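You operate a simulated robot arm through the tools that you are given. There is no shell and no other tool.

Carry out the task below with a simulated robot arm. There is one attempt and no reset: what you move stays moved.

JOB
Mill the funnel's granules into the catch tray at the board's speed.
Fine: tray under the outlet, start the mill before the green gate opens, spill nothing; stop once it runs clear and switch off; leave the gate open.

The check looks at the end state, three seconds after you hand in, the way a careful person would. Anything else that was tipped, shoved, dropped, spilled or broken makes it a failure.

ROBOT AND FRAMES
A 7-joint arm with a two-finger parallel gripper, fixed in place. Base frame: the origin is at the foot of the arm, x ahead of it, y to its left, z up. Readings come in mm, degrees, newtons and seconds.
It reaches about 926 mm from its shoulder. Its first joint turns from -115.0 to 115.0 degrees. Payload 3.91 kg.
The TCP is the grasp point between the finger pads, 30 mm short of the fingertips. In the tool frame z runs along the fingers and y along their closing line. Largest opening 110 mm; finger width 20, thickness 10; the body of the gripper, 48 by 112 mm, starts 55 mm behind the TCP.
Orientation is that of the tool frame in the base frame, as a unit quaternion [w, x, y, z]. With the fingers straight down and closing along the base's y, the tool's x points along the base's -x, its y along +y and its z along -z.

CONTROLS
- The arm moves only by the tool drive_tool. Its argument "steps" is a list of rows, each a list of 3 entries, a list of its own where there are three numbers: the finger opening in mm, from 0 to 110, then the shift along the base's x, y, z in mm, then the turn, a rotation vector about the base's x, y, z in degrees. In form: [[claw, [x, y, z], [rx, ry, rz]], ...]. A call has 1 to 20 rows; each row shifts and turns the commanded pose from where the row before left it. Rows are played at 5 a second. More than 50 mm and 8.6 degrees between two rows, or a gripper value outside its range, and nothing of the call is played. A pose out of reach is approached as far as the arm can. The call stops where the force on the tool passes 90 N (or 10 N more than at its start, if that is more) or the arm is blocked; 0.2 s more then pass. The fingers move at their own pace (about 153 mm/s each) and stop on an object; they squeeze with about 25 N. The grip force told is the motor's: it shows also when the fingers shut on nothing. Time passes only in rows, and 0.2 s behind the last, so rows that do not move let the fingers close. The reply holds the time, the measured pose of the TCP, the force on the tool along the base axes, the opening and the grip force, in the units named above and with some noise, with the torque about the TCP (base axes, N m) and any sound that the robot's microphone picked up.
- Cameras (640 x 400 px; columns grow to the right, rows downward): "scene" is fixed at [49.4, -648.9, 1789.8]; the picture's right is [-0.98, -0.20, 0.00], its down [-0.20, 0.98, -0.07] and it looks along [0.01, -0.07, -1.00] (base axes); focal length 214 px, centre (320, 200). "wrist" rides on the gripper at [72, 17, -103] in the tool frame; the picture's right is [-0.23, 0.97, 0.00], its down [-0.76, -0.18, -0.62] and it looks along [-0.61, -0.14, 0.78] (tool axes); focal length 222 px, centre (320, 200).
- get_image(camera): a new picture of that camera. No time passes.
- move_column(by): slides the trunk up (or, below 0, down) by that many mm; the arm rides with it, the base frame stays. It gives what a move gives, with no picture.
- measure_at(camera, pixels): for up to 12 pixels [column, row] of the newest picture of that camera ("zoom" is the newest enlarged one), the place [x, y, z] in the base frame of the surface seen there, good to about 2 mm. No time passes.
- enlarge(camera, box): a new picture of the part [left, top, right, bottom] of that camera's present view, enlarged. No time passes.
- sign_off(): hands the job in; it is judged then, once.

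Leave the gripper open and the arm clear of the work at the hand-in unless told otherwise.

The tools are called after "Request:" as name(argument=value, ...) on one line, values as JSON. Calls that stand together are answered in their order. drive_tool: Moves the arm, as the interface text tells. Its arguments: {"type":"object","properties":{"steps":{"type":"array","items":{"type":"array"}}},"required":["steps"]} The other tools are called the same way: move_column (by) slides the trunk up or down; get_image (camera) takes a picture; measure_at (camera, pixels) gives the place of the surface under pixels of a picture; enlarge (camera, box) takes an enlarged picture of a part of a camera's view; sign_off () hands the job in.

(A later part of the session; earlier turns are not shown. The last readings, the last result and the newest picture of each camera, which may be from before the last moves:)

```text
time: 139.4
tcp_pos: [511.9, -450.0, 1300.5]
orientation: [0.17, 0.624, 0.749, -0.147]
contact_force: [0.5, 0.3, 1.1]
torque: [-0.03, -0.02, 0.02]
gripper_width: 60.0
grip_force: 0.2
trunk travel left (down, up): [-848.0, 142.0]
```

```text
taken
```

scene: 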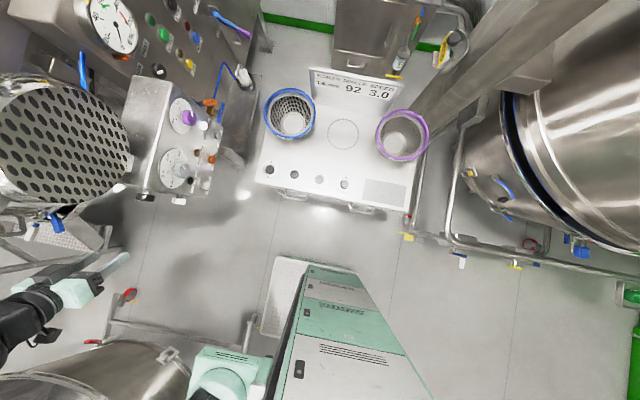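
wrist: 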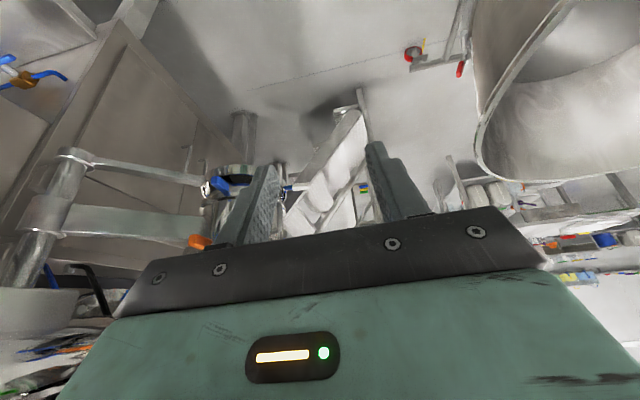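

Good. Now across to the front side: move -x with yaw +8° per row and slightly higher.

Request:
drive_tool(steps=[[60, [-10, 0, 40], [0, 0, 0]], [60, [-10, 0, 40], [0, 0, 0]], [60, [-40, -10, 0], [0, 0, 8]], [60, [-40, -10, 0], [0, 0, 8]], [60, [-40, -10, 0], [0, 0, 8]], [60, [-40, -15, 0], [0, 0, 8]], [60, [-25, -35, 0], [0, 0, 8]], [60, [-10, -40, 0], [0, 0, 8]], [60, [0, -40, 0], [0, 0, 8]], [60, [0, -40, -10], [0, 0, 8]], [60, [0, -20, -20], [0, 0, 8]], [60, [0, 0, -30], [0, 0, 8]]])

Request:
get_image(camera="wrist")

Request:
get_image(camera="scene")

```text
time: 142.0
tcp_pos: [531.2, -358.3, 1173.8]
orientation: [0.232, 0.03, 0.97, -0.064]
contact_force: [-0.9, -0.8, 0.1]
torque: [-0.01, 0.02, 0.04]
gripper_width: 59.9
grip_force: 0.0
out of reach, approached as far as the arm can: row 6, 7, 8, 9, 10, 11, 12
trunk travel left (down, up): [-848.0, 142.0]
```

```text
taken
```

wrist: 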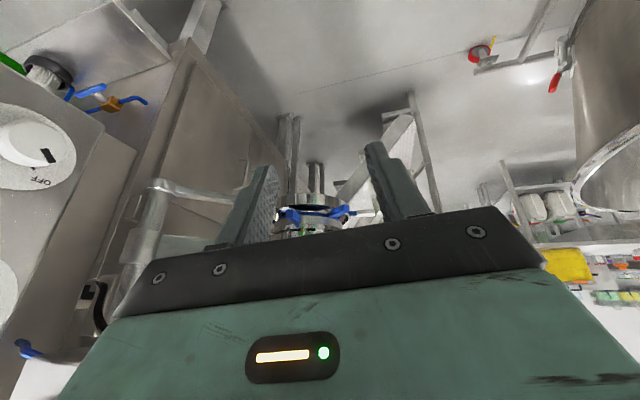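

```text
taken
```

scene: 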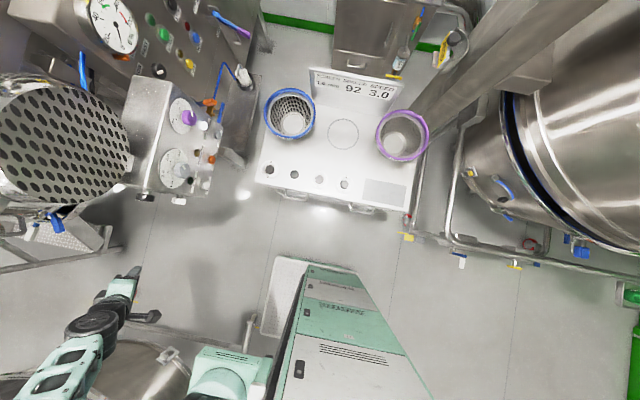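

Yawing too early drives the arm into its limits. I'll go back to heading -80° at (512,-450), then move to x≈290 keeping that heading, and yaw only there.

Request:
drive_tool(steps=[[60, [0, -10, 20], [0, 0, -8]], [60, [0, -10, 20], [0, 0, -8]], [60, [0, -10, 20], [0, 0, -8]], [60, [0, -10, 20], [0, 0, -8]], [60, [0, -10, 20], [0, 0, -8]], [60, [0, -10, 20], [0, 0, -8]], [60, [-5, -10, 20], [0, 0, -8]], [60, [-5, -10, 20], [0, 0, -8]], [60, [-5, -10, 20], [0, 0, -8]], [60, [-5, -10, 20], [0, 0, 0]]])

Request:
drive_tool(steps=[[60, [-30, -20, 10], [0, 0, 0]], [60, [-30, -20, 0], [0, 0, 0]], [60, [-30, -20, 0], [0, 0, 0]], [60, [-30, -20, 0], [0, 0, 0]], [60, [-30, -15, 0], [0, 0, 0]], [60, [-30, -15, 0], [0, 0, 0]], [60, [-30, -10, 0], [0, 0, 0]]])

Request:
get_image(camera="scene")

```text
time: 144.2
tcp_pos: [509.8, -458.0, 1375.0]
orientation: [0.156, 0.594, 0.769, -0.176]
contact_force: [0.3, 0.6, 0.2]
torque: [0.01, 0.01, 0.01]
gripper_width: 60.2
grip_force: 0.0
trunk travel left (down, up): [-848.0, 142.0]
```

```text
time: 146.0
tcp_pos: [334.0, -597.5, 1369.5]
orientation: [0.147, 0.572, 0.789, -0.169]
contact_force: [-0.2, -1.0, -0.3]
torque: [0.04, -0.02, 0.0]
gripper_width: 60.2
grip_force: 0.0
trunk travel left (down, up): [-848.0, 142.0]
stopped in row 7: the arm was blocked; the commanded pose is now the measured one
```

```text
taken
```

scene: 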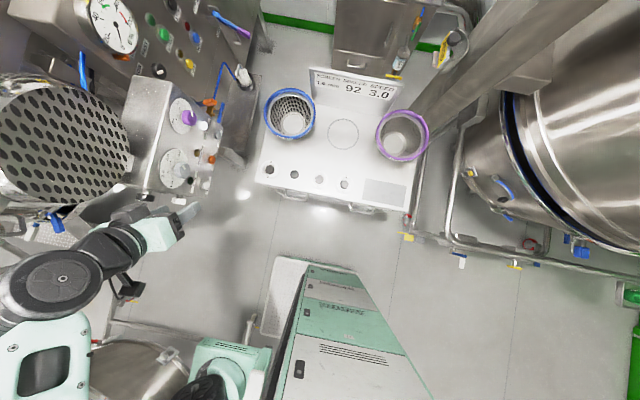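

"Arm blocked" – I'll check where the links are relative to the box and motor.

Request:
measure_at(camera="scene", pixels=[[55, 280], [100, 250], [125, 240], [150, 225], [170, 232], [185, 212], [145, 212], [20, 230], [130, 285], [10, 300], [115, 215], [25, 370]])

Request:
enlarge(camera="scene", box=[0, 150, 220, 310])

Request:
get_image(camera="wrist")

```text
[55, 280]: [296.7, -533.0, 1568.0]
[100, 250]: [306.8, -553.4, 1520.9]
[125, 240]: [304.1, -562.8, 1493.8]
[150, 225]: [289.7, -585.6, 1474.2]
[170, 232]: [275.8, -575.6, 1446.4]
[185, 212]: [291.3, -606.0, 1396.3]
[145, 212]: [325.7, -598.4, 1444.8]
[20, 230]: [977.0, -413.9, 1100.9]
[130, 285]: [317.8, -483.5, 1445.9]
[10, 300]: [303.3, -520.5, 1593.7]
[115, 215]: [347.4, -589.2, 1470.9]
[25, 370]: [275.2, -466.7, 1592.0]
```

```text
2.50 times, centred on (110, 230) of scene
```

zoom: 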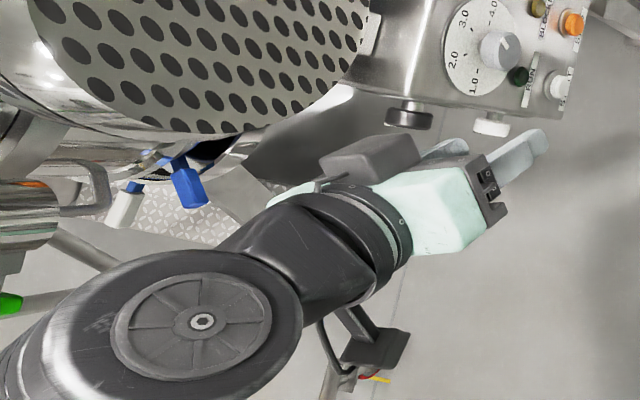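

```text
taken
```

wrist: 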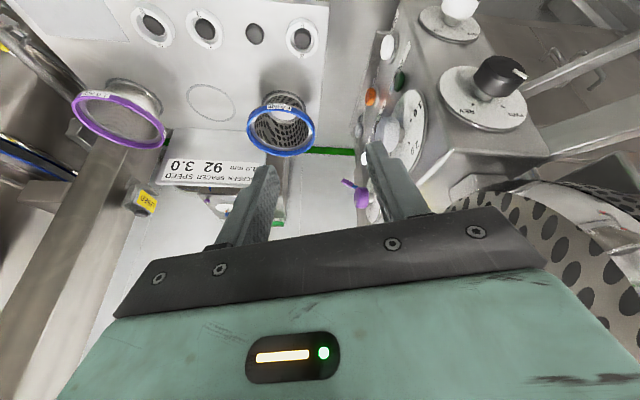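

No contact is visible: it's likely a joint limit. From here I'll yaw gradually toward +x heading while drifting to x≈270.

Request:
drive_tool(steps=[[60, [-8, 0, 0], [0, 0, 6]], [60, [-8, 0, 0], [0, 0, 6]], [60, [-8, 0, 0], [0, 0, 6]], [60, [-8, 0, 0], [0, 0, 6]], [60, [-8, -5, 0], [0, 0, 6]], [60, [-8, -10, 0], [0, 0, 6]]])

Request:
get_image(camera="scene")

```text
time: 147.4
tcp_pos: [435.1, -503.5, 1308.2]
orientation: [0.2, 0.323, 0.916, -0.133]
contact_force: [0.0, 0.5, -0.7]
torque: [-0.04, -0.02, 0.01]
gripper_width: 59.9
grip_force: 0.1
out of reach, approached as far as the arm can: row 2, 3, 4, 5, 6
trunk travel left (down, up): [-848.0, 142.0]
```

```text
taken
```

scene: 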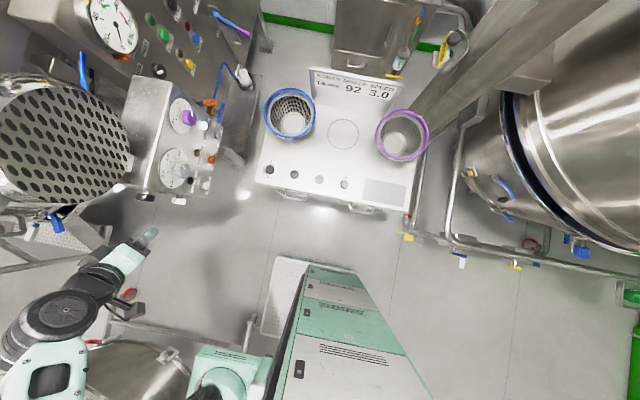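

The wrist in this posture can't yaw that way. I'll retrace the earlier route in reverse: heading -85° pitched 44° at (490,-480), then across to (184,-600), level out, and yaw there.

Request:
drive_tool(steps=[[60, [8, 3, 0], [0, 0, -8]], [60, [8, 3, 0], [0, 0, -8]], [60, [8, 3, 0], [0, 0, -8]], [60, [8, 3, 0], [0, 0, -8]], [60, [8, 3, 0], [-8, 0, 0]], [60, [8, 3, 0], [-8, 0, 0]], [60, [8, 3, -10], [0, 0, 0]]])

Request:
drive_tool(steps=[[60, [-45, -18, 0], [0, 0, 0]], [60, [-45, -18, 0], [0, 0, 0]], [60, [-45, -18, 0], [0, 0, 0]], [60, [-45, -18, 0], [0, 0, 0]], [60, [-45, -18, 0], [0, 0, 0]], [60, [-45, -18, 0], [0, 0, 0]], [60, [-40, -10, 0], [0, 0, 0]]])

Request:
get_image(camera="scene")

```text
time: 149.0
tcp_pos: [492.7, -479.0, 1298.5]
orientation: [0.239, 0.526, 0.767, -0.28]
contact_force: [-0.4, 0.3, -0.4]
torque: [-0.02, -0.03, 0.0]
gripper_width: 59.7
grip_force: 0.0
trunk travel left (down, up): [-848.0, 142.0]
```

```text
time: 150.8
tcp_pos: [275.1, -633.5, 1281.8]
orientation: [0.244, 0.457, 0.818, -0.251]
contact_force: [-1.3, -1.1, 0.2]
torque: [0.06, -0.03, 0.04]
gripper_width: 59.8
grip_force: 0.0
trunk travel left (down, up): [-848.0, 142.0]
stopped in row 7: the arm was blocked; the commanded pose is now the measured one
```

```text
taken
```

scene: 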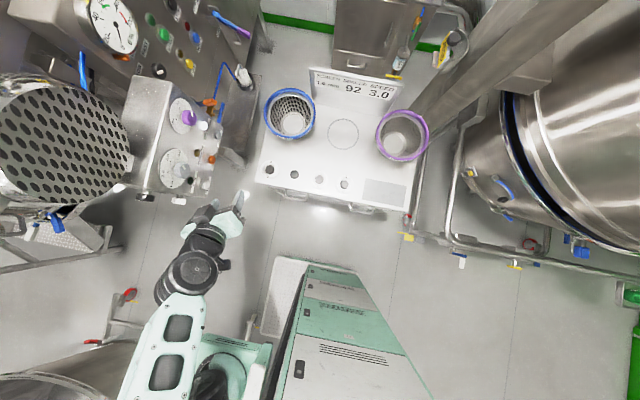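

I'll test yaw here in small amounts.

Request:
drive_tool(steps=[[60, [-10, 0, 0], [0, 0, 4]], [60, [-10, 0, 0], [0, 0, 4]], [60, [-10, 0, 0], [0, 0, 4]]])

Request:
get_image(camera="scene")

```text
time: 151.8
tcp_pos: [302.8, -602.9, 1248.1]
orientation: [0.275, 0.36, 0.861, -0.231]
contact_force: [-0.5, 0.1, 0.7]
torque: [0.01, -0.04, 0.03]
gripper_width: 59.9
grip_force: 0.1
out of reach, approached as far as the arm can: row 1, 2, 3
trunk travel left (down, up): [-848.0, 142.0]
stopped in row 3: the arm was blocked; the commanded pose is now the measured one
```

```text
taken
```

scene: 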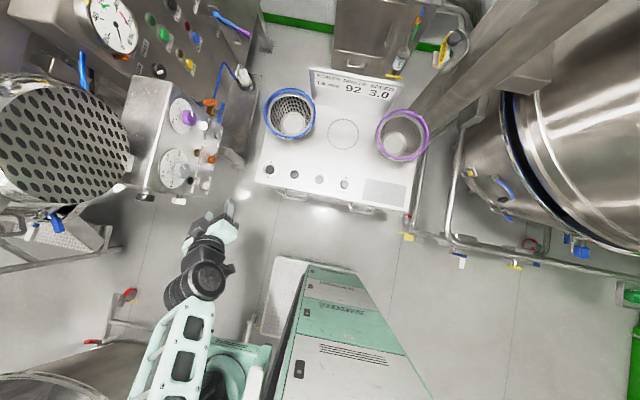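

The last wrist joint is at its limit in this direction. Roll doesn't matter for button pressing, so I'll roll the tool about its own axis the other way (+88°), which frees the joint.

Request:
drive_tool(steps=[[0, [0, 0, 0], [2.46, -4.77, -5.94]], [0, [0, 0, 0], [2.46, -4.77, -5.94]], [0, [0, 0, 0], [2.46, -4.77, -5.94]], [0, [0, 0, 0], [2.46, -4.77, -5.94]], [0, [0, 0, 0], [2.46, -4.77, -5.94]], [0, [0, 0, 0], [2.46, -4.77, -5.94]], [0, [0, 0, 0], [2.46, -4.77, -5.94]], [0, [0, 0, 0], [2.46, -4.77, -5.94]], [0, [0, 0, 0], [2.46, -4.77, -5.94]], [0, [0, 0, 0], [2.46, -4.77, -5.94]], [0, [0, 0, 0], [2.46, -4.77, -5.94]]])

Request:
get_image(camera="scene")

Request:
get_image(camera="wrist")

```text
time: 154.4
tcp_pos: [311.2, -597.2, 1250.5]
orientation: [0.337, 0.861, 0.379, 0.024]
contact_force: [-0.7, 0.1, 0.2]
torque: [0.02, -0.04, 0.03]
gripper_width: 0.0
grip_force: 25.2
trunk travel left (down, up): [-848.0, 142.0]
stopped in row 11: the arm was blocked; the commanded pose is now the measured one
```

```text
taken
```

scene: 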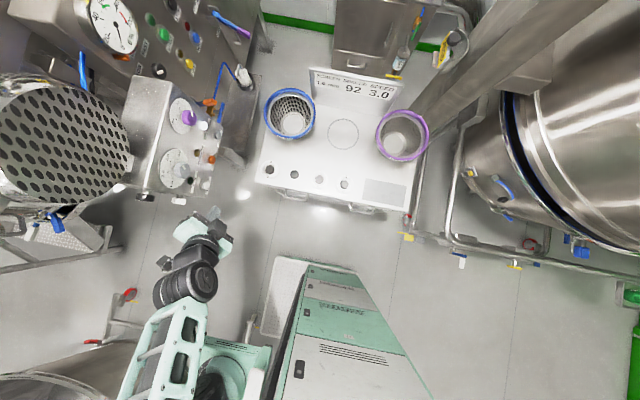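

```text
taken
```

wrist: 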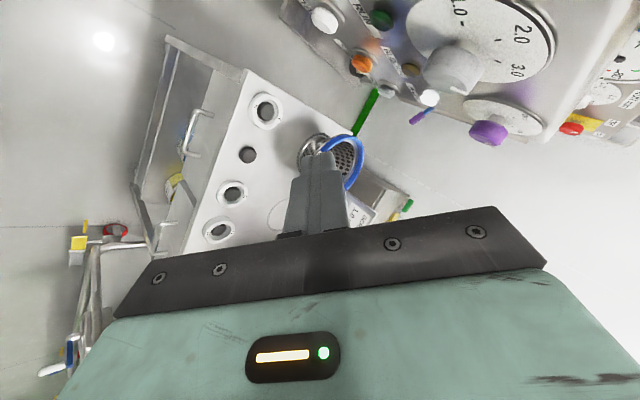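

I'll move outward (-y) to unfold the arm and start turning the tool axis toward +x.

Request:
drive_tool(steps=[[0, [-15, -25, 0], [0, 0, 0]], [0, [-15, -25, 0], [0, 0, 0]], [0, [-15, -25, 0], [0, -4.85, 3.54]], [0, [-15, -10, 0], [0, -4.85, 3.54]]])

Request:
get_image(camera="scene")

```text
time: 155.6
tcp_pos: [309.1, -623.6, 1276.0]
orientation: [0.368, 0.854, 0.366, 0.018]
contact_force: [-1.1, -0.8, -0.8]
torque: [0.01, -0.04, 0.06]
gripper_width: 0.0
grip_force: 25.3
out of reach, approached as far as the arm can: row 1, 2, 3, 4
trunk travel left (down, up): [-848.0, 142.0]
stopped in row 4: the arm was blocked; the commanded pose is now the measured one
```

```text
taken
```

scene: 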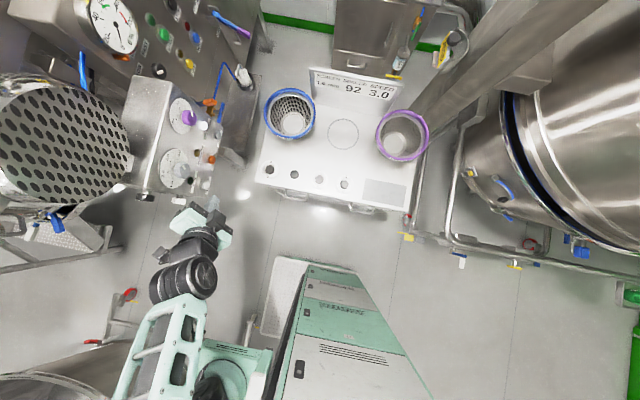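

I'll look closely at the arm for what might be blocking it.

Request:
enlarge(camera="scene", box=[90, 180, 330, 400])

Request:
measure_at(camera="scene", pixels=[[185, 275], [205, 245], [165, 255], [190, 310], [150, 360], [130, 390], [180, 350], [200, 395], [230, 360], [215, 225], [185, 215], [240, 335]])

```text
1.82 times, centred on (210, 290) of scene
```

zoom: 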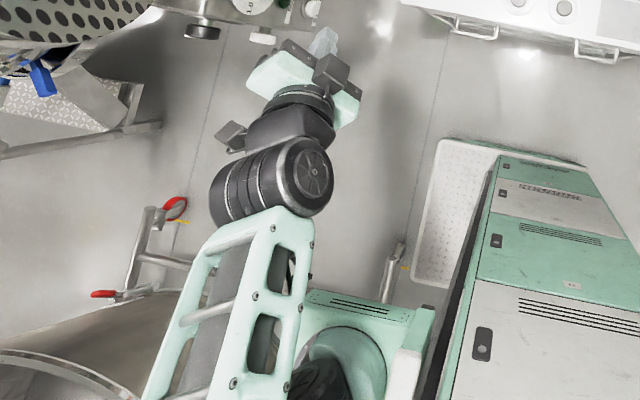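

```text
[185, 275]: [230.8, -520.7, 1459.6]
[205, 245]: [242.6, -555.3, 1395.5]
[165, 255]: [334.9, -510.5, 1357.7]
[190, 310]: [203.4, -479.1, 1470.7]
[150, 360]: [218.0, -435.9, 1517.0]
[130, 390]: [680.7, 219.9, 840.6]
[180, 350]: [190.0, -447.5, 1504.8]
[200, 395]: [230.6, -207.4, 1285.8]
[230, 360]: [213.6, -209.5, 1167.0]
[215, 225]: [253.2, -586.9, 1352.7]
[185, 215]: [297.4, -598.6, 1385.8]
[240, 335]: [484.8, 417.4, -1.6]
```

I'll bring the tool to vertical (natural home orientation) here to get the wrist out of its awkward bend.

Request:
drive_tool(steps=[[0, [0, 0, 0], [7.05, 3.78, 0]], [0, [0, 0, 0], [7.05, 3.78, 0]], [0, [0, 0, 0], [7.05, 3.78, 0]], [0, [0, 0, 0], [7.05, 3.78, 0]], [0, [0, 0, 0], [7.05, 3.78, 0]]])

Request:
get_image(camera="scene")

```text
time: 156.8
tcp_pos: [294.2, -575.7, 1298.2]
orientation: [0.039, 0.918, 0.394, -0.021]
contact_force: [0.9, -0.3, 0.3]
torque: [0.0, -0.02, 0.0]
gripper_width: 0.2
grip_force: 25.6
out of reach, approached as far as the arm can: row 4, 5
trunk travel left (down, up): [-848.0, 142.0]
```

```text
taken
```

scene: 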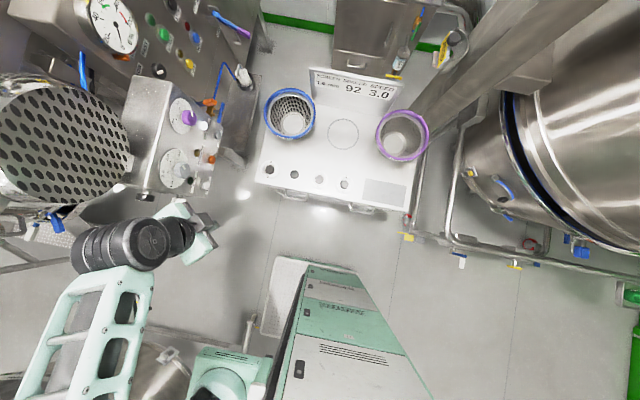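

Vertical now. I'll rise a bit and move out, checking for freedom.

Request:
drive_tool(steps=[[0, [0, 0, 30], [0, 0, 0]], [0, [0, -10, 30], [0, 0, 0]], [0, [0, -20, 30], [0, 0, 0]], [0, [-10, -20, 20], [0, 0, 0]], [0, [-10, -20, 0], [0, 0, 0]]])

Request:
get_image(camera="scene")

```text
time: 158.0
tcp_pos: [270.2, -595.6, 1417.9]
orientation: [0.039, 0.918, 0.395, -0.021]
contact_force: [-1.0, 0.0, -0.3]
torque: [0.02, -0.01, -0.01]
gripper_width: 0.1
grip_force: 24.7
out of reach, approached as far as the arm can: row 3, 4, 5
trunk travel left (down, up): [-848.0, 142.0]
```

```text
taken
```

scene: 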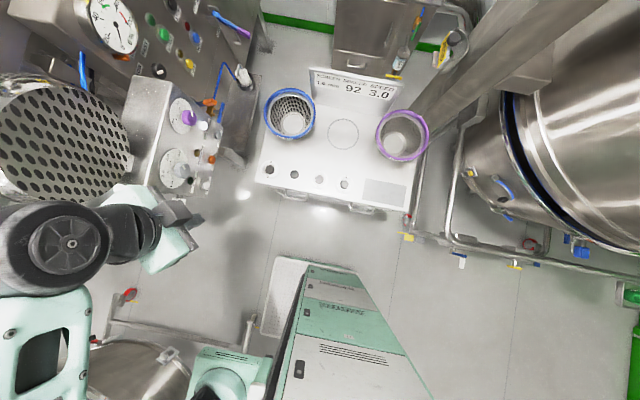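

Request:
drive_tool(steps=[[0, [0, 0, 0], [0, 0, -8]], [0, [0, 0, 0], [0, 0, -8]], [0, [0, 0, 0], [0, 0, -8]], [0, [0, 0, 0], [0, 0, -8]], [0, [0, 0, 0], [0, 0, -8]], [0, [0, 0, 0], [0, 0, -6]]])

Request:
get_image(camera="scene")

```text
time: 159.4
tcp_pos: [270.5, -595.2, 1417.0]
orientation: [0.028, 0.999, 0.004, -0.032]
contact_force: [-0.6, -0.3, 0.9]
torque: [-0.02, -0.02, 0.01]
gripper_width: 0.0
grip_force: 25.1
trunk travel left (down, up): [-848.0, 142.0]
```

```text
taken
```

scene: 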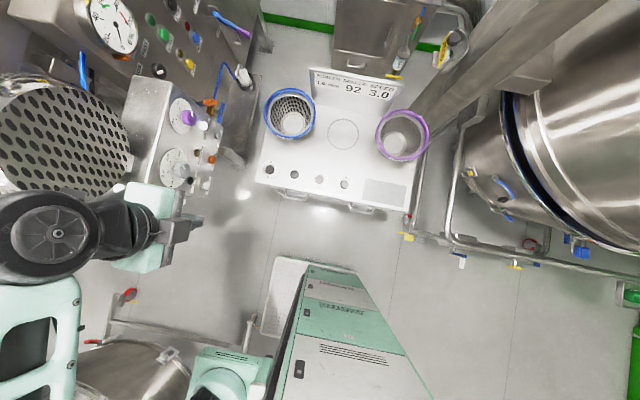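

Yaw this way is free; the tool now points down with the camera on the +x side. I'll try moving outward again.

Request:
drive_tool(steps=[[0, [-5, -20, 0], [0, 0, 0]], [0, [-5, -20, 0], [0, 0, 0]]])

```text
time: 160.0
tcp_pos: [257.6, -603.9, 1418.7]
orientation: [0.031, 0.999, 0.004, -0.035]
contact_force: [0.8, 0.1, -0.6]
torque: [0.01, 0.0, -0.01]
gripper_width: 0.3
grip_force: 25.0
out of reach, approached as far as the arm can: row 1, 2
trunk travel left (down, up): [-848.0, 142.0]
```

The wrist seems to be in a flipped bend. The cure: return to heading -y, pitch up through the forearm's line to level (bend upward), and from there yaw toward +x, as in the pose where it last worked. First yaw back +88°.

Request:
drive_tool(steps=[[0, [20, 10, 0], [0, 0, 8]], [0, [20, 10, 0], [0, 0, 8]], [0, [20, 10, 0], [0, 0, 8]], [0, [0, 0, 0], [0, 0, 8]], [0, [0, 0, 0], [0, 0, 8]], [0, [0, 0, 0], [0, 0, 8]], [0, [0, 0, 0], [0, 0, 8]], [0, [0, 0, 0], [0, 0, 8]], [0, [0, 0, 0], [0, 0, 8]], [0, [0, 0, 0], [0, 0, 8]], [0, [0, 0, 0], [0, 0, 8]]])

Request:
drive_tool(steps=[[0, [0, 0, 0], [-8, 0, 0]], [0, [0, 0, 0], [-8, 0, 0]], [0, [0, 0, 0], [-8, 0, 0]], [0, [0, 0, 0], [-8, 0, 0]], [0, [0, 0, 0], [-8, 0, 0]], [0, [0, 0, 0], [-8, 0, 0]]])

Request:
get_image(camera="scene")

```text
time: 162.4
tcp_pos: [317.0, -563.6, 1418.2]
orientation: [0.043, 0.715, 0.698, -0.011]
contact_force: [0.1, -0.2, -0.3]
torque: [0.0, -0.02, -0.03]
gripper_width: 0.0
grip_force: 24.7
out of reach, approached as far as the arm can: row 10, 11
trunk travel left (down, up): [-848.0, 142.0]
```

```text
time: 163.8
tcp_pos: [324.4, -566.3, 1415.3]
orientation: [0.327, 0.635, 0.637, -0.289]
contact_force: [-0.5, 0.6, -0.1]
torque: [0.02, -0.03, 0.01]
gripper_width: 0.0
grip_force: 24.7
trunk travel left (down, up): [-848.0, 142.0]
```

```text
taken
```

scene: 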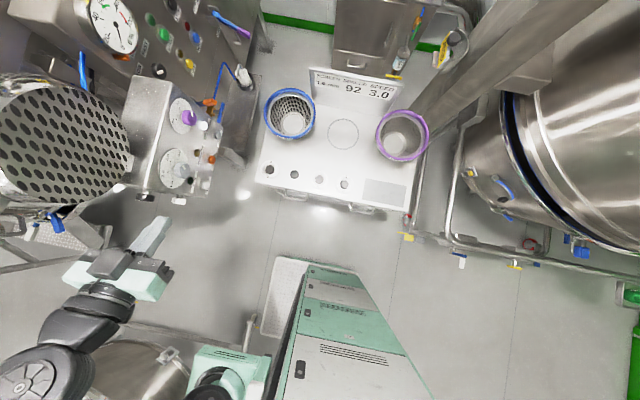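

Continue pitching up to level and slightly above.

Request:
drive_tool(steps=[[0, [0, -5, 0], [-8, 0, 0]], [0, [0, -5, 0], [-8, 0, 0]], [0, [0, -5, 0], [-8, 0, 0]], [0, [0, -5, 0], [-8, 0, 0]], [0, [0, -5, 0], [-8, 0, 0]], [0, [0, -5, 0], [-8, 0, 0]]])

Request:
get_image(camera="scene")

```text
time: 165.2
tcp_pos: [316.5, -592.3, 1419.0]
orientation: [0.561, 0.446, 0.463, -0.521]
contact_force: [-0.1, 1.1, 0.3]
torque: [-0.04, -0.01, 0.06]
gripper_width: 0.1
grip_force: 24.9
trunk travel left (down, up): [-848.0, 142.0]
```

```text
taken
```

scene: 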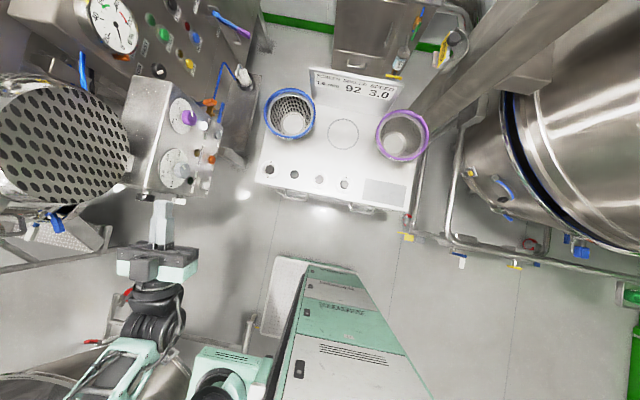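

Tool is level, slightly upward. Now yaw toward +x in steps.

Request:
drive_tool(steps=[[0, [-8, -5, 0], [0, 0, 6]], [0, [-8, -5, 0], [0, 0, 6]], [0, [-8, -5, 0], [0, 0, 6]], [0, [-8, -5, 0], [0, 0, 6]]])

Request:
get_image(camera="scene")

```text
time: 166.2
tcp_pos: [285.3, -613.0, 1419.0]
orientation: [0.657, 0.34, 0.548, -0.391]
contact_force: [0.3, 0.4, 0.5]
torque: [0.03, 0.03, -0.03]
gripper_width: 0.3
grip_force: 25.0
trunk travel left (down, up): [-848.0, 142.0]
```

```text
taken
```

scene: 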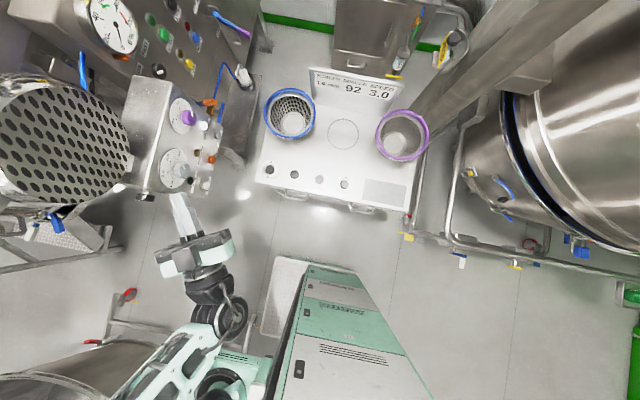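

It works. Continue the yaw to heading ~0 while moving to about (250,-670).

Request:
drive_tool(steps=[[0, [-5, -6, 0], [0, 0, 6]], [0, [-5, -6, 0], [0, 0, 6]], [0, [-5, -6, 0], [0, 0, 6]], [0, [-5, -6, 0], [0, 0, 6]], [0, [-5, -6, 0], [0, 0, 6]], [0, [-5, -6, 0], [0, 0, 6]], [0, [-5, -6, 0], [0, 0, 6]], [0, [0, -6, 0], [0, 0, 6]], [0, [0, -6, 0], [0, 0, 6]], [0, [0, -6, 0], [0, 0, 6]]])

Request:
get_image(camera="scene")

Request:
get_image(camera="wrist")

```text
time: 168.4
tcp_pos: [250.0, -673.0, 1419.0]
orientation: [0.765, 0.021, 0.644, -0.011]
contact_force: [-0.1, 0.0, 0.0]
torque: [0.0, 0.01, -0.04]
gripper_width: 0.0
grip_force: 25.2
trunk travel left (down, up): [-848.0, 142.0]
```

```text
taken
```

scene: 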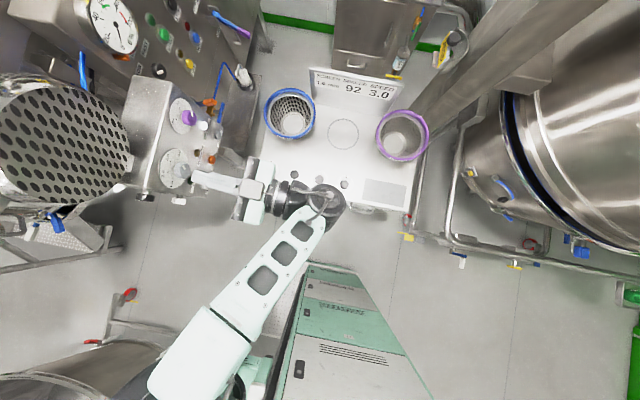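

```text
taken
```

wrist: 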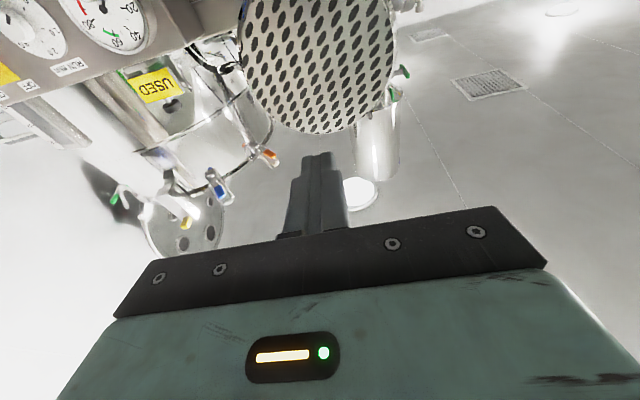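

The front posture is recovered. Level the tool and lower the trunk 220 mm, then line up with START.

Request:
drive_tool(steps=[[0, [0, 0, 0], [0, 5, 0]], [0, [0, 0, 0], [0, 4.8, 0]]])

Request:
move_column(by=-220)

Request:
drive_tool(steps=[[0, [30, 0, -35], [0, 0, 0]], [0, [35, 0, -35], [0, 0, 0]], [0, [35, 0, -36], [0, 0, 0]], [0, [25, 0, 0], [0, 0, 0]]])

Request:
get_image(camera="wrist")

```text
time: 169.0
tcp_pos: [248.6, -673.3, 1418.8]
orientation: [0.706, 0.02, 0.707, -0.014]
contact_force: [0.3, -1.2, -0.9]
torque: [0.01, -0.02, 0.03]
gripper_width: 0.0
grip_force: 25.2
trunk travel left (down, up): [-848.0, 142.0]
```

```text
time: 171.3
tcp_pos: [249.7, -672.6, 1199.0]
orientation: [0.707, 0.02, 0.707, -0.014]
contact_force: [-0.1, 0.1, -1.1]
torque: [0.0, 0.0, -0.04]
gripper_width: 0.0
grip_force: 24.8
trunk travel left (down, up): [-628.0, 362.0]
```

```text
refused: row 3 steps farther than a row can; nothing moved
```

```text
taken
```

wrist: 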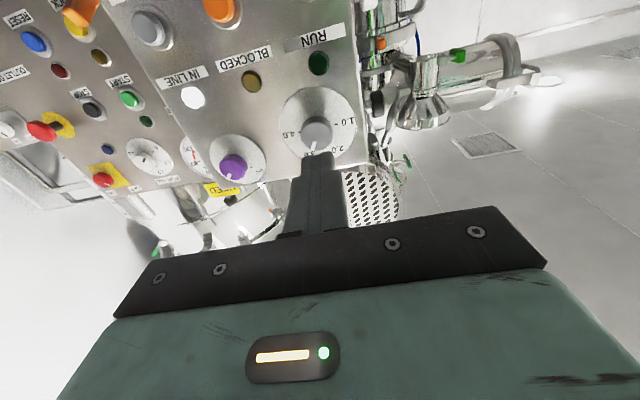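

IN LINE lit, dial 3.0. Lower with smaller rows to START's height.

Request:
drive_tool(steps=[[0, [30, 0, -35], [0, 0, 1.4]], [0, [30, 0, -35], [0, 0, 1.4]], [0, [30, 0, -36], [0, 0, 0]], [0, [30, -1, 0], [0, 0, 0]]])

Request:
get_image(camera="wrist")

```text
time: 172.3
tcp_pos: [369.2, -674.6, 1091.8]
orientation: [0.707, 0.003, 0.707, 0.003]
contact_force: [0.3, 0.0, -0.7]
torque: [0.01, 0.01, -0.03]
gripper_width: 0.0
grip_force: 24.6
trunk travel left (down, up): [-628.0, 362.0]
```

```text
taken
```

wrist: 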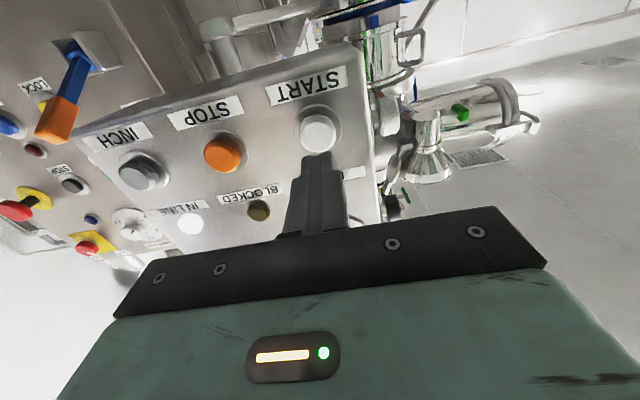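

Lined up with START; gate still closed, tray in line, speed 3.0, FWD. Pressing START.

Request:
drive_tool(steps=[[0, [25, 0, 0], [0, 0, 0]], [0, [6, 0, 0], [0, 0, 0]], [0, [4, 0, 0], [0, 0, 0]], [0, [3, 0, 0], [0, 0, 0]]])

Request:
drive_tool(steps=[[0, [-15, 0, 0], [0, 0, 0]], [0, [-30, 0, 0], [0, 0, 0]], [0, [-20, 0, 0], [0, 0, 0]]])

Request:
get_image(camera="wrist")

Request:
get_image(camera="scene")

Request:
enlarge(camera="scene", box=[130, 90, 250, 210])

```text
time: 173.3
tcp_pos: [408.0, -675.2, 1092.0]
orientation: [0.707, 0.003, 0.707, 0.004]
contact_force: [-2.1, 0.3, -1.2]
torque: [0.01, 0.05, 0.02]
gripper_width: 0.0
grip_force: 25.4
trunk travel left (down, up): [-628.0, 362.0]
```

```text
time: 174.1
tcp_pos: [342.7, -673.0, 1092.7]
orientation: [0.707, 0.003, 0.707, 0.003]
contact_force: [0.3, -0.2, -1.0]
torque: [-0.01, 0.0, 0.01]
gripper_width: 0.0
grip_force: 24.7
trunk travel left (down, up): [-628.0, 362.0]
```

```text
taken
```

wrist: 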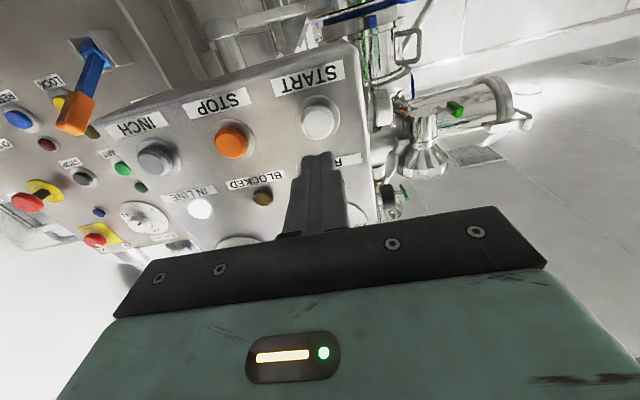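

```text
taken
```

scene: 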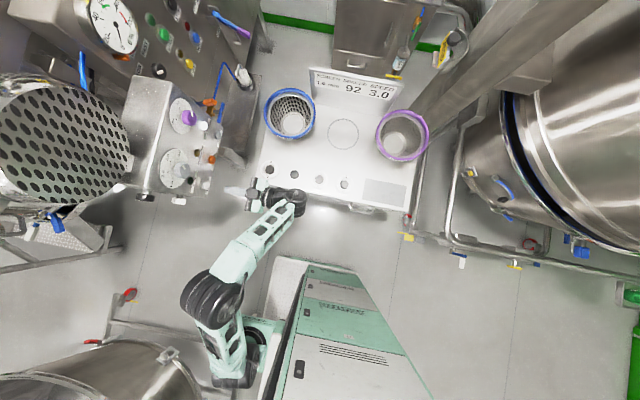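

```text
3.33 times, centred on (190, 150) of scene
```

zoom: 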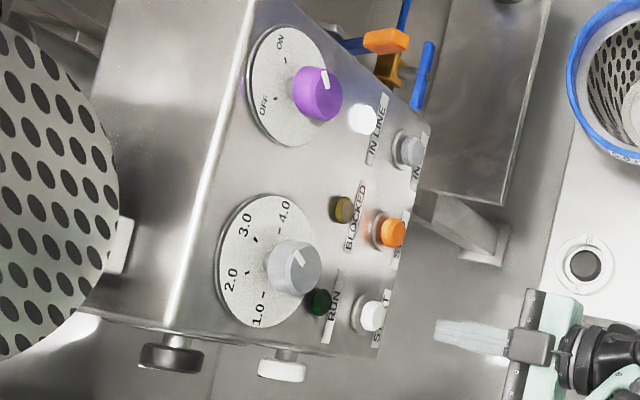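

No click this time and RUN stays dark; the press may have been too shallow. Pressing deeper in small steps.

Request:
drive_tool(steps=[[0, [30, -1, 0], [0, 0, 0]], [0, [25, 0, 0], [0, 0, 0]], [0, [8, 0, 0], [0, 0, 0]], [0, [3, 0, 0], [0, 0, 0]], [0, [2, 0, 0], [0, 0, 0]], [0, [0, 0, 0], [0, 0, 0]]])

Request:
enlarge(camera="scene", box=[130, 90, 250, 210])

```text
time: 175.5
tcp_pos: [410.5, -675.2, 1092.9]
orientation: [0.707, 0.004, 0.707, 0.002]
contact_force: [-8.0, 1.3, 0.8]
torque: [-0.01, -0.02, 0.04]
gripper_width: 0.2
grip_force: 25.3
trunk travel left (down, up): [-628.0, 362.0]
heard: click
```

```text
3.33 times, centred on (190, 150) of scene
```

zoom: 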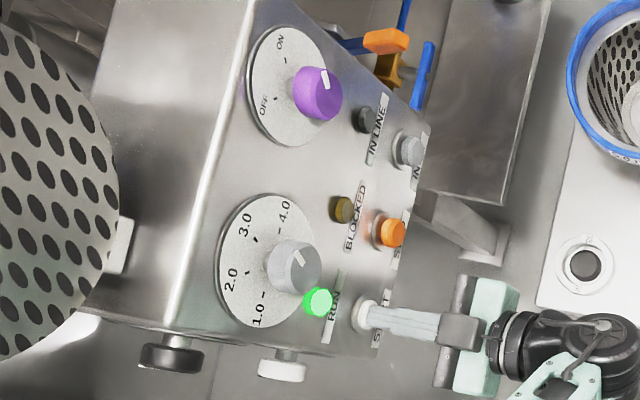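

A click, and RUN is lit green. IN LINE has gone out (perhaps it's the rotor position lamp). Backing off and checking.

Request:
drive_tool(steps=[[0, [-15, 0, 0], [0, 0, 0]], [0, [-30, 0, 0], [0, 0, 0]], [0, [-30, 0, 0], [0, 0, 0]], [0, [0, 0, 0], [0, 0, 0]], [0, [0, 0, 0], [0, 0, 0]]])

Request:
get_image(camera="wrist")

Request:
enlarge(camera="scene", box=[0, 90, 250, 290])

```text
time: 176.7
tcp_pos: [334.9, -674.4, 1092.3]
orientation: [0.707, 0.004, 0.707, 0.002]
contact_force: [0.2, 0.2, -0.8]
torque: [-0.01, -0.02, 0.04]
gripper_width: 0.2
grip_force: 25.0
trunk travel left (down, up): [-628.0, 362.0]
```

```text
taken
```

wrist: 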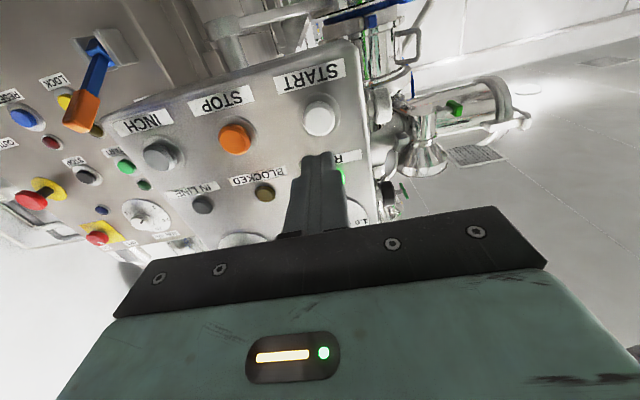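

```text
2.00 times, centred on (125, 190) of scene
```

zoom: 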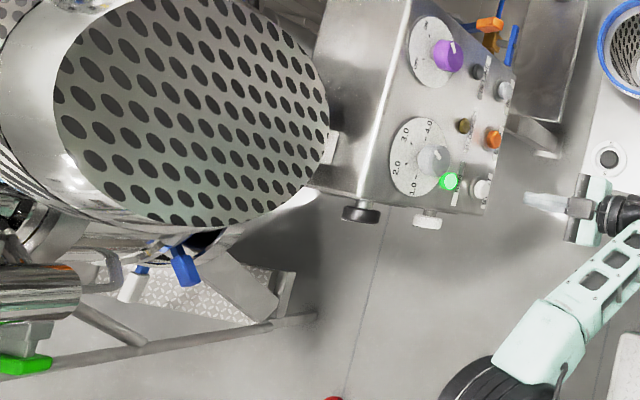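

RUN stays lit. Now to the gate: raise the trunk, return along the proven route, yawing to heading -90° with the tool level.

Request:
drive_tool(steps=[[60, [-40, 0, 20], [0, 0, 0]], [60, [-40, 0, 30], [0, 0, 0]], [60, [-5, 0, 30], [0, -5, 0]], [60, [0, 0, 27], [0, -5, 0]]])

Request:
move_column(by=220)

Request:
drive_tool(steps=[[60, [0, 6, 0], [0, 0, -6]], [60, [0, 6, 0], [0, 0, -6]], [60, [0, 6, 0], [0, 0, -6]], [60, [5, 6, 0], [0, 0, -6]], [60, [5, 6, 0], [0, 0, -6]], [60, [5, 6, 0], [0, 0, -6]], [60, [5, 6, 0], [0, 0, -6]], [60, [5, 6, 0], [0, 0, -6]], [60, [5, 6, 0], [0, 0, -6]], [60, [5, 6, 0], [0, 0, -6]], [60, [8, 5, 0], [0, 0, -6]], [60, [8, 5, 0], [0, 0, -6]], [60, [8, 5, 0], [0, 0, -6]], [60, [8, 5, 0], [0, 0, -6]], [60, [8, 5, 0], [0, 0, -6]]])

Request:
get_image(camera="scene")

```text
time: 177.7
tcp_pos: [251.3, -674.7, 1200.8]
orientation: [0.766, 0.003, 0.643, 0.003]
contact_force: [1.2, 0.0, -0.9]
torque: [-0.02, -0.01, 0.05]
gripper_width: 59.9
grip_force: 0.0
trunk travel left (down, up): [-628.0, 362.0]
```

```text
time: 180.1
tcp_pos: [250.6, -674.9, 1419.5]
orientation: [0.766, 0.003, 0.643, 0.003]
contact_force: [-0.2, 1.0, -0.6]
torque: [0.01, 0.03, -0.01]
gripper_width: 60.0
grip_force: 0.1
trunk travel left (down, up): [-848.0, 142.0]
```

```text
time: 183.3
tcp_pos: [325.5, -590.7, 1420.8]
orientation: [0.543, 0.458, 0.452, -0.54]
contact_force: [-0.5, 0.6, 0.5]
torque: [-0.03, 0.0, 0.01]
gripper_width: 60.0
grip_force: 0.0
trunk travel left (down, up): [-848.0, 142.0]
```

```text
taken
```

scene: 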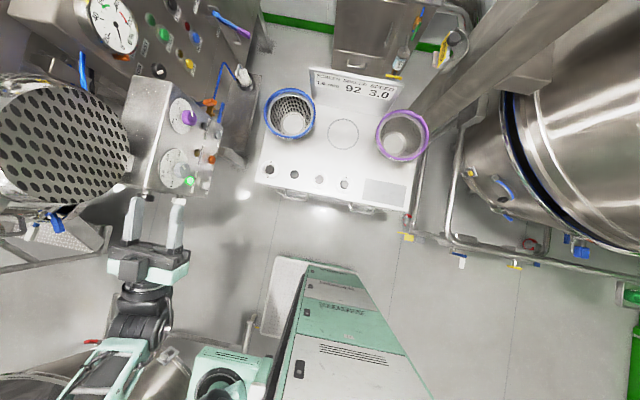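

Move toward the gate in stages, keeping heading -90°.

Request:
drive_tool(steps=[[60, [40, 25, 0], [0, 0, 0]], [60, [40, 25, 0], [0, 0, 0]], [60, [40, 25, 0], [0, 0, 0]], [60, [40, 25, 0], [0, 0, 0]], [60, [34, 34, 0], [0, 0, 0]], [60, [34, 34, 0], [0, 0, 0]], [60, [34, 34, 0], [0, 0, 0]]])

Request:
get_image(camera="scene")

```text
time: 184.9
tcp_pos: [588.3, -389.4, 1420.2]
orientation: [0.543, 0.458, 0.453, -0.539]
contact_force: [-0.7, 0.1, 0.3]
torque: [0.0, 0.03, 0.04]
gripper_width: 60.0
grip_force: 0.1
trunk travel left (down, up): [-848.0, 142.0]
```

```text
taken
```

scene: 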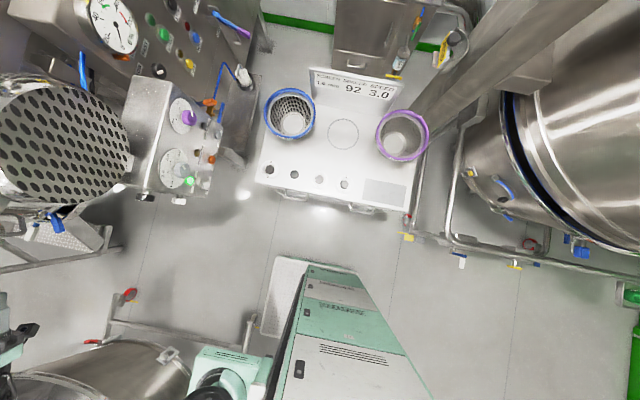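

Request:
drive_tool(steps=[[60, [34, 34, 0], [0, 0, 0]], [60, [34, 34, -5], [0, 0, 0]], [60, [34, 34, -10], [0, 0, 0]], [60, [34, 34, -10], [0, 0, 0]], [60, [40, 0, -20], [0, 0, 0]], [60, [40, 0, -25], [5, 0, 0]], [60, [31, 0, -30], [5, 0, 0]]])

Request:
get_image(camera="wrist")

```text
time: 186.5
tcp_pos: [836.2, -252.8, 1320.7]
orientation: [0.501, 0.503, 0.497, -0.498]
contact_force: [0.0, -0.5, -0.5]
torque: [-0.01, -0.02, 0.06]
gripper_width: 59.8
grip_force: 0.1
trunk travel left (down, up): [-848.0, 142.0]
```

```text
taken
```

wrist: 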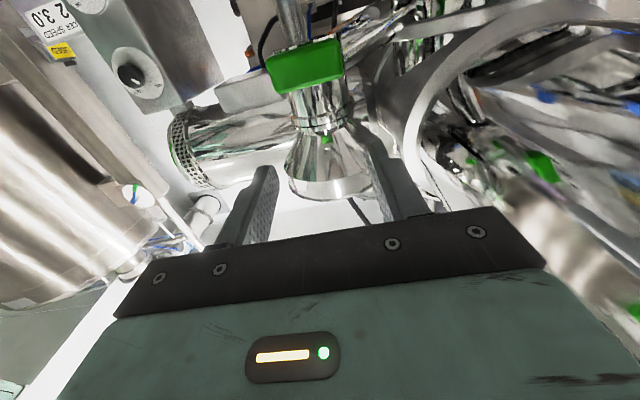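

Good view of the green handle at (305,65). I'll measure it again, then descend to its height.

Request:
measure_at(camera="wrist", pixels=[[270, 65], [305, 70], [340, 60], [305, 50], [310, 85], [278, 85], [335, 75], [325, 140], [310, 110]])

Request:
drive_tool(steps=[[90, [0, 0, -25], [0, 0, 0]], [90, [0, 0, -21], [0, 0, 0]], [90, [0, -20, 0], [0, 0, 0]]])

Request:
get_image(camera="wrist")

```text
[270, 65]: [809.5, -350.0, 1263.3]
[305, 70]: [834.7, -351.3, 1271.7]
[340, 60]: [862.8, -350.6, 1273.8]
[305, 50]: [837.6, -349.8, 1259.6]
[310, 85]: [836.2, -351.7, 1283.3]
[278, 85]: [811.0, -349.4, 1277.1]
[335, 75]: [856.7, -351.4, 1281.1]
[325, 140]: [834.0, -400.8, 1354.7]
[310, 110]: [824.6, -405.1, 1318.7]
```

```text
time: 187.3
tcp_pos: [837.0, -270.9, 1272.3]
orientation: [0.503, 0.502, 0.498, -0.497]
contact_force: [0.4, 0.3, -0.8]
torque: [-0.03, -0.05, 0.02]
gripper_width: 90.0
grip_force: 0.0
trunk travel left (down, up): [-848.0, 142.0]
```

```text
taken
```

wrist: 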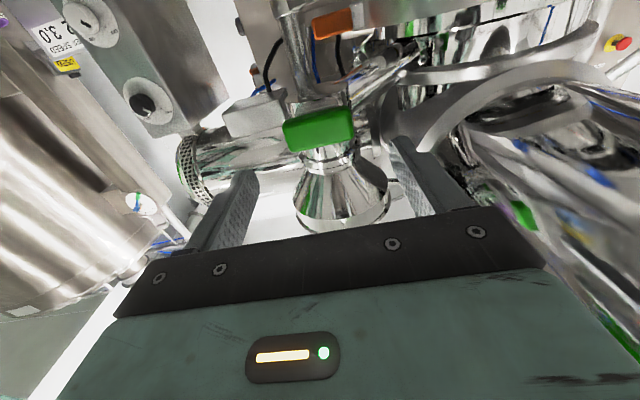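

Bar centre: x≈835.5, z≈1272.5. Approach to y=-356 with 90 mm opening, then close on the bar's ends.

Request:
drive_tool(steps=[[90, [-1, -35, 0], [0, 0, 0]], [90, [0, -35, 0], [0, 0, 0]], [90, [0, -15, 0], [0, 0, 0]], [90, [0, 0, 0], [0, 0, 0]]])

Request:
drive_tool(steps=[[50, [0, 0, 0], [0, 0, 0]], [45, [0, 0, 0], [0, 0, 0]], [45, [0, 0, 0], [0, 0, 0]]])

Request:
get_image(camera="wrist")

```text
time: 188.3
tcp_pos: [835.2, -357.2, 1274.0]
orientation: [0.502, 0.502, 0.498, -0.498]
contact_force: [0.3, -1.1, -0.9]
torque: [0.0, 0.03, 0.01]
gripper_width: 90.1
grip_force: 0.2
trunk travel left (down, up): [-848.0, 142.0]
```

```text
time: 189.1
tcp_pos: [834.1, -357.4, 1274.1]
orientation: [0.503, 0.502, 0.498, -0.497]
contact_force: [1.6, -2.0, 1.3]
torque: [0.01, 0.46, 0.45]
gripper_width: 59.7
grip_force: 44.9
trunk travel left (down, up): [-848.0, 142.0]
```

```text
taken
```

wrist: 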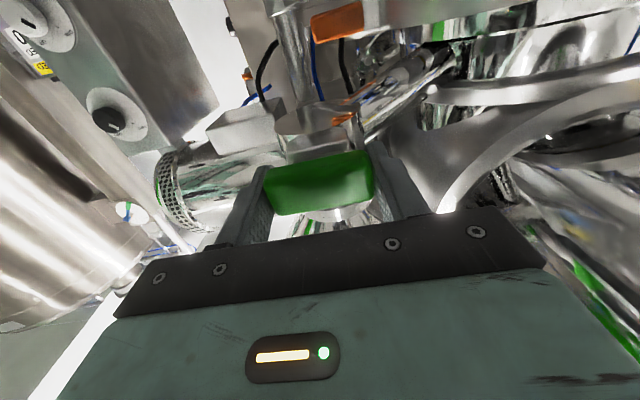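

Gripped (60 mm). I'll check that RUN is still lit, then pull gently along +y.

Request:
enlarge(camera="scene", box=[0, 90, 250, 290])

Request:
drive_tool(steps=[[45, [0, 4, 0], [0, 0, 0]], [45, [0, 4, 0], [0, 0, 0]], [45, [0, 4, 0], [0, 0, 0]]])

Request:
get_image(camera="wrist")

```text
2.00 times, centred on (125, 190) of scene
```

zoom: 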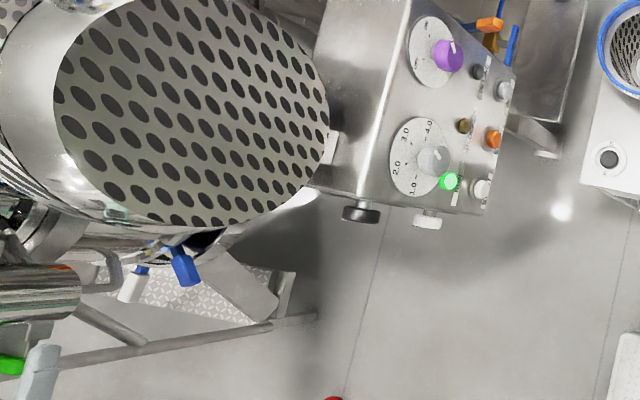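

```text
time: 189.9
tcp_pos: [834.8, -345.7, 1274.2]
orientation: [0.502, 0.503, 0.497, -0.498]
contact_force: [3.7, -1.1, 0.6]
torque: [-0.57, 0.9, -0.91]
gripper_width: 60.2
grip_force: 45.5
trunk travel left (down, up): [-848.0, 142.0]
```

```text
taken
```

wrist: 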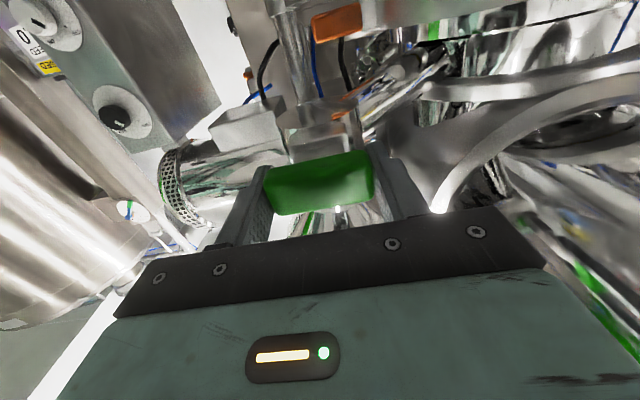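

The bar slides with the gripper with little force. Continue pulling in 6 mm rows, watching for the stop.

Request:
drive_tool(steps=[[45, [0, 6, 0], [0, 0, 0]], [45, [0, 6, 0], [0, 0, 0]], [45, [0, 6, 0], [0, 0, 0]], [45, [0, 6, 0], [0, 0, 0]], [45, [0, 6, 0], [0, 0, 0]]])

Request:
get_image(camera="wrist")

Request:
enlarge(camera="scene", box=[0, 90, 250, 290])

```text
time: 191.1
tcp_pos: [834.6, -317.6, 1273.9]
orientation: [0.501, 0.503, 0.497, -0.499]
contact_force: [5.7, -9.1, -0.8]
torque: [-0.1, 1.06, 0.88]
gripper_width: 60.0
grip_force: 44.9
trunk travel left (down, up): [-848.0, 142.0]
```

```text
taken
```

wrist: 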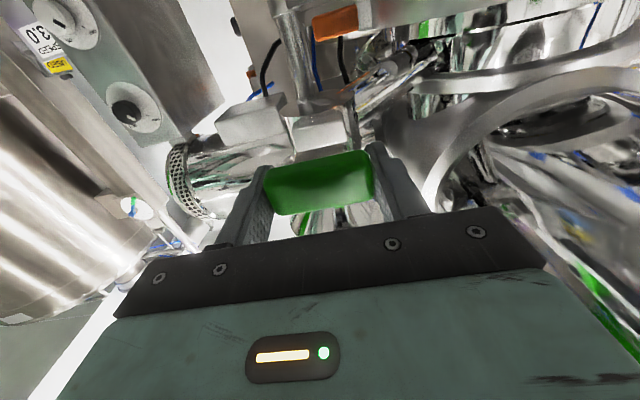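

```text
2.00 times, centred on (125, 190) of scene
```

zoom: 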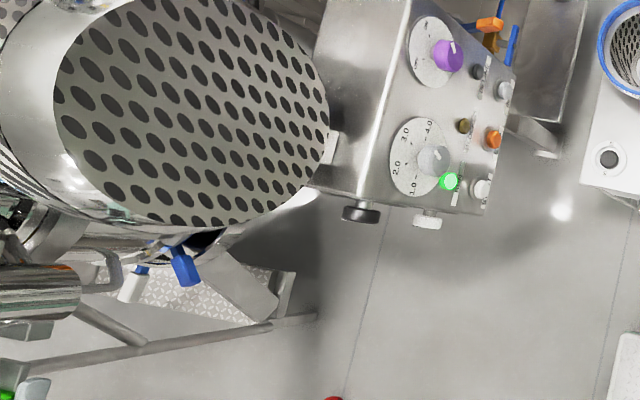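

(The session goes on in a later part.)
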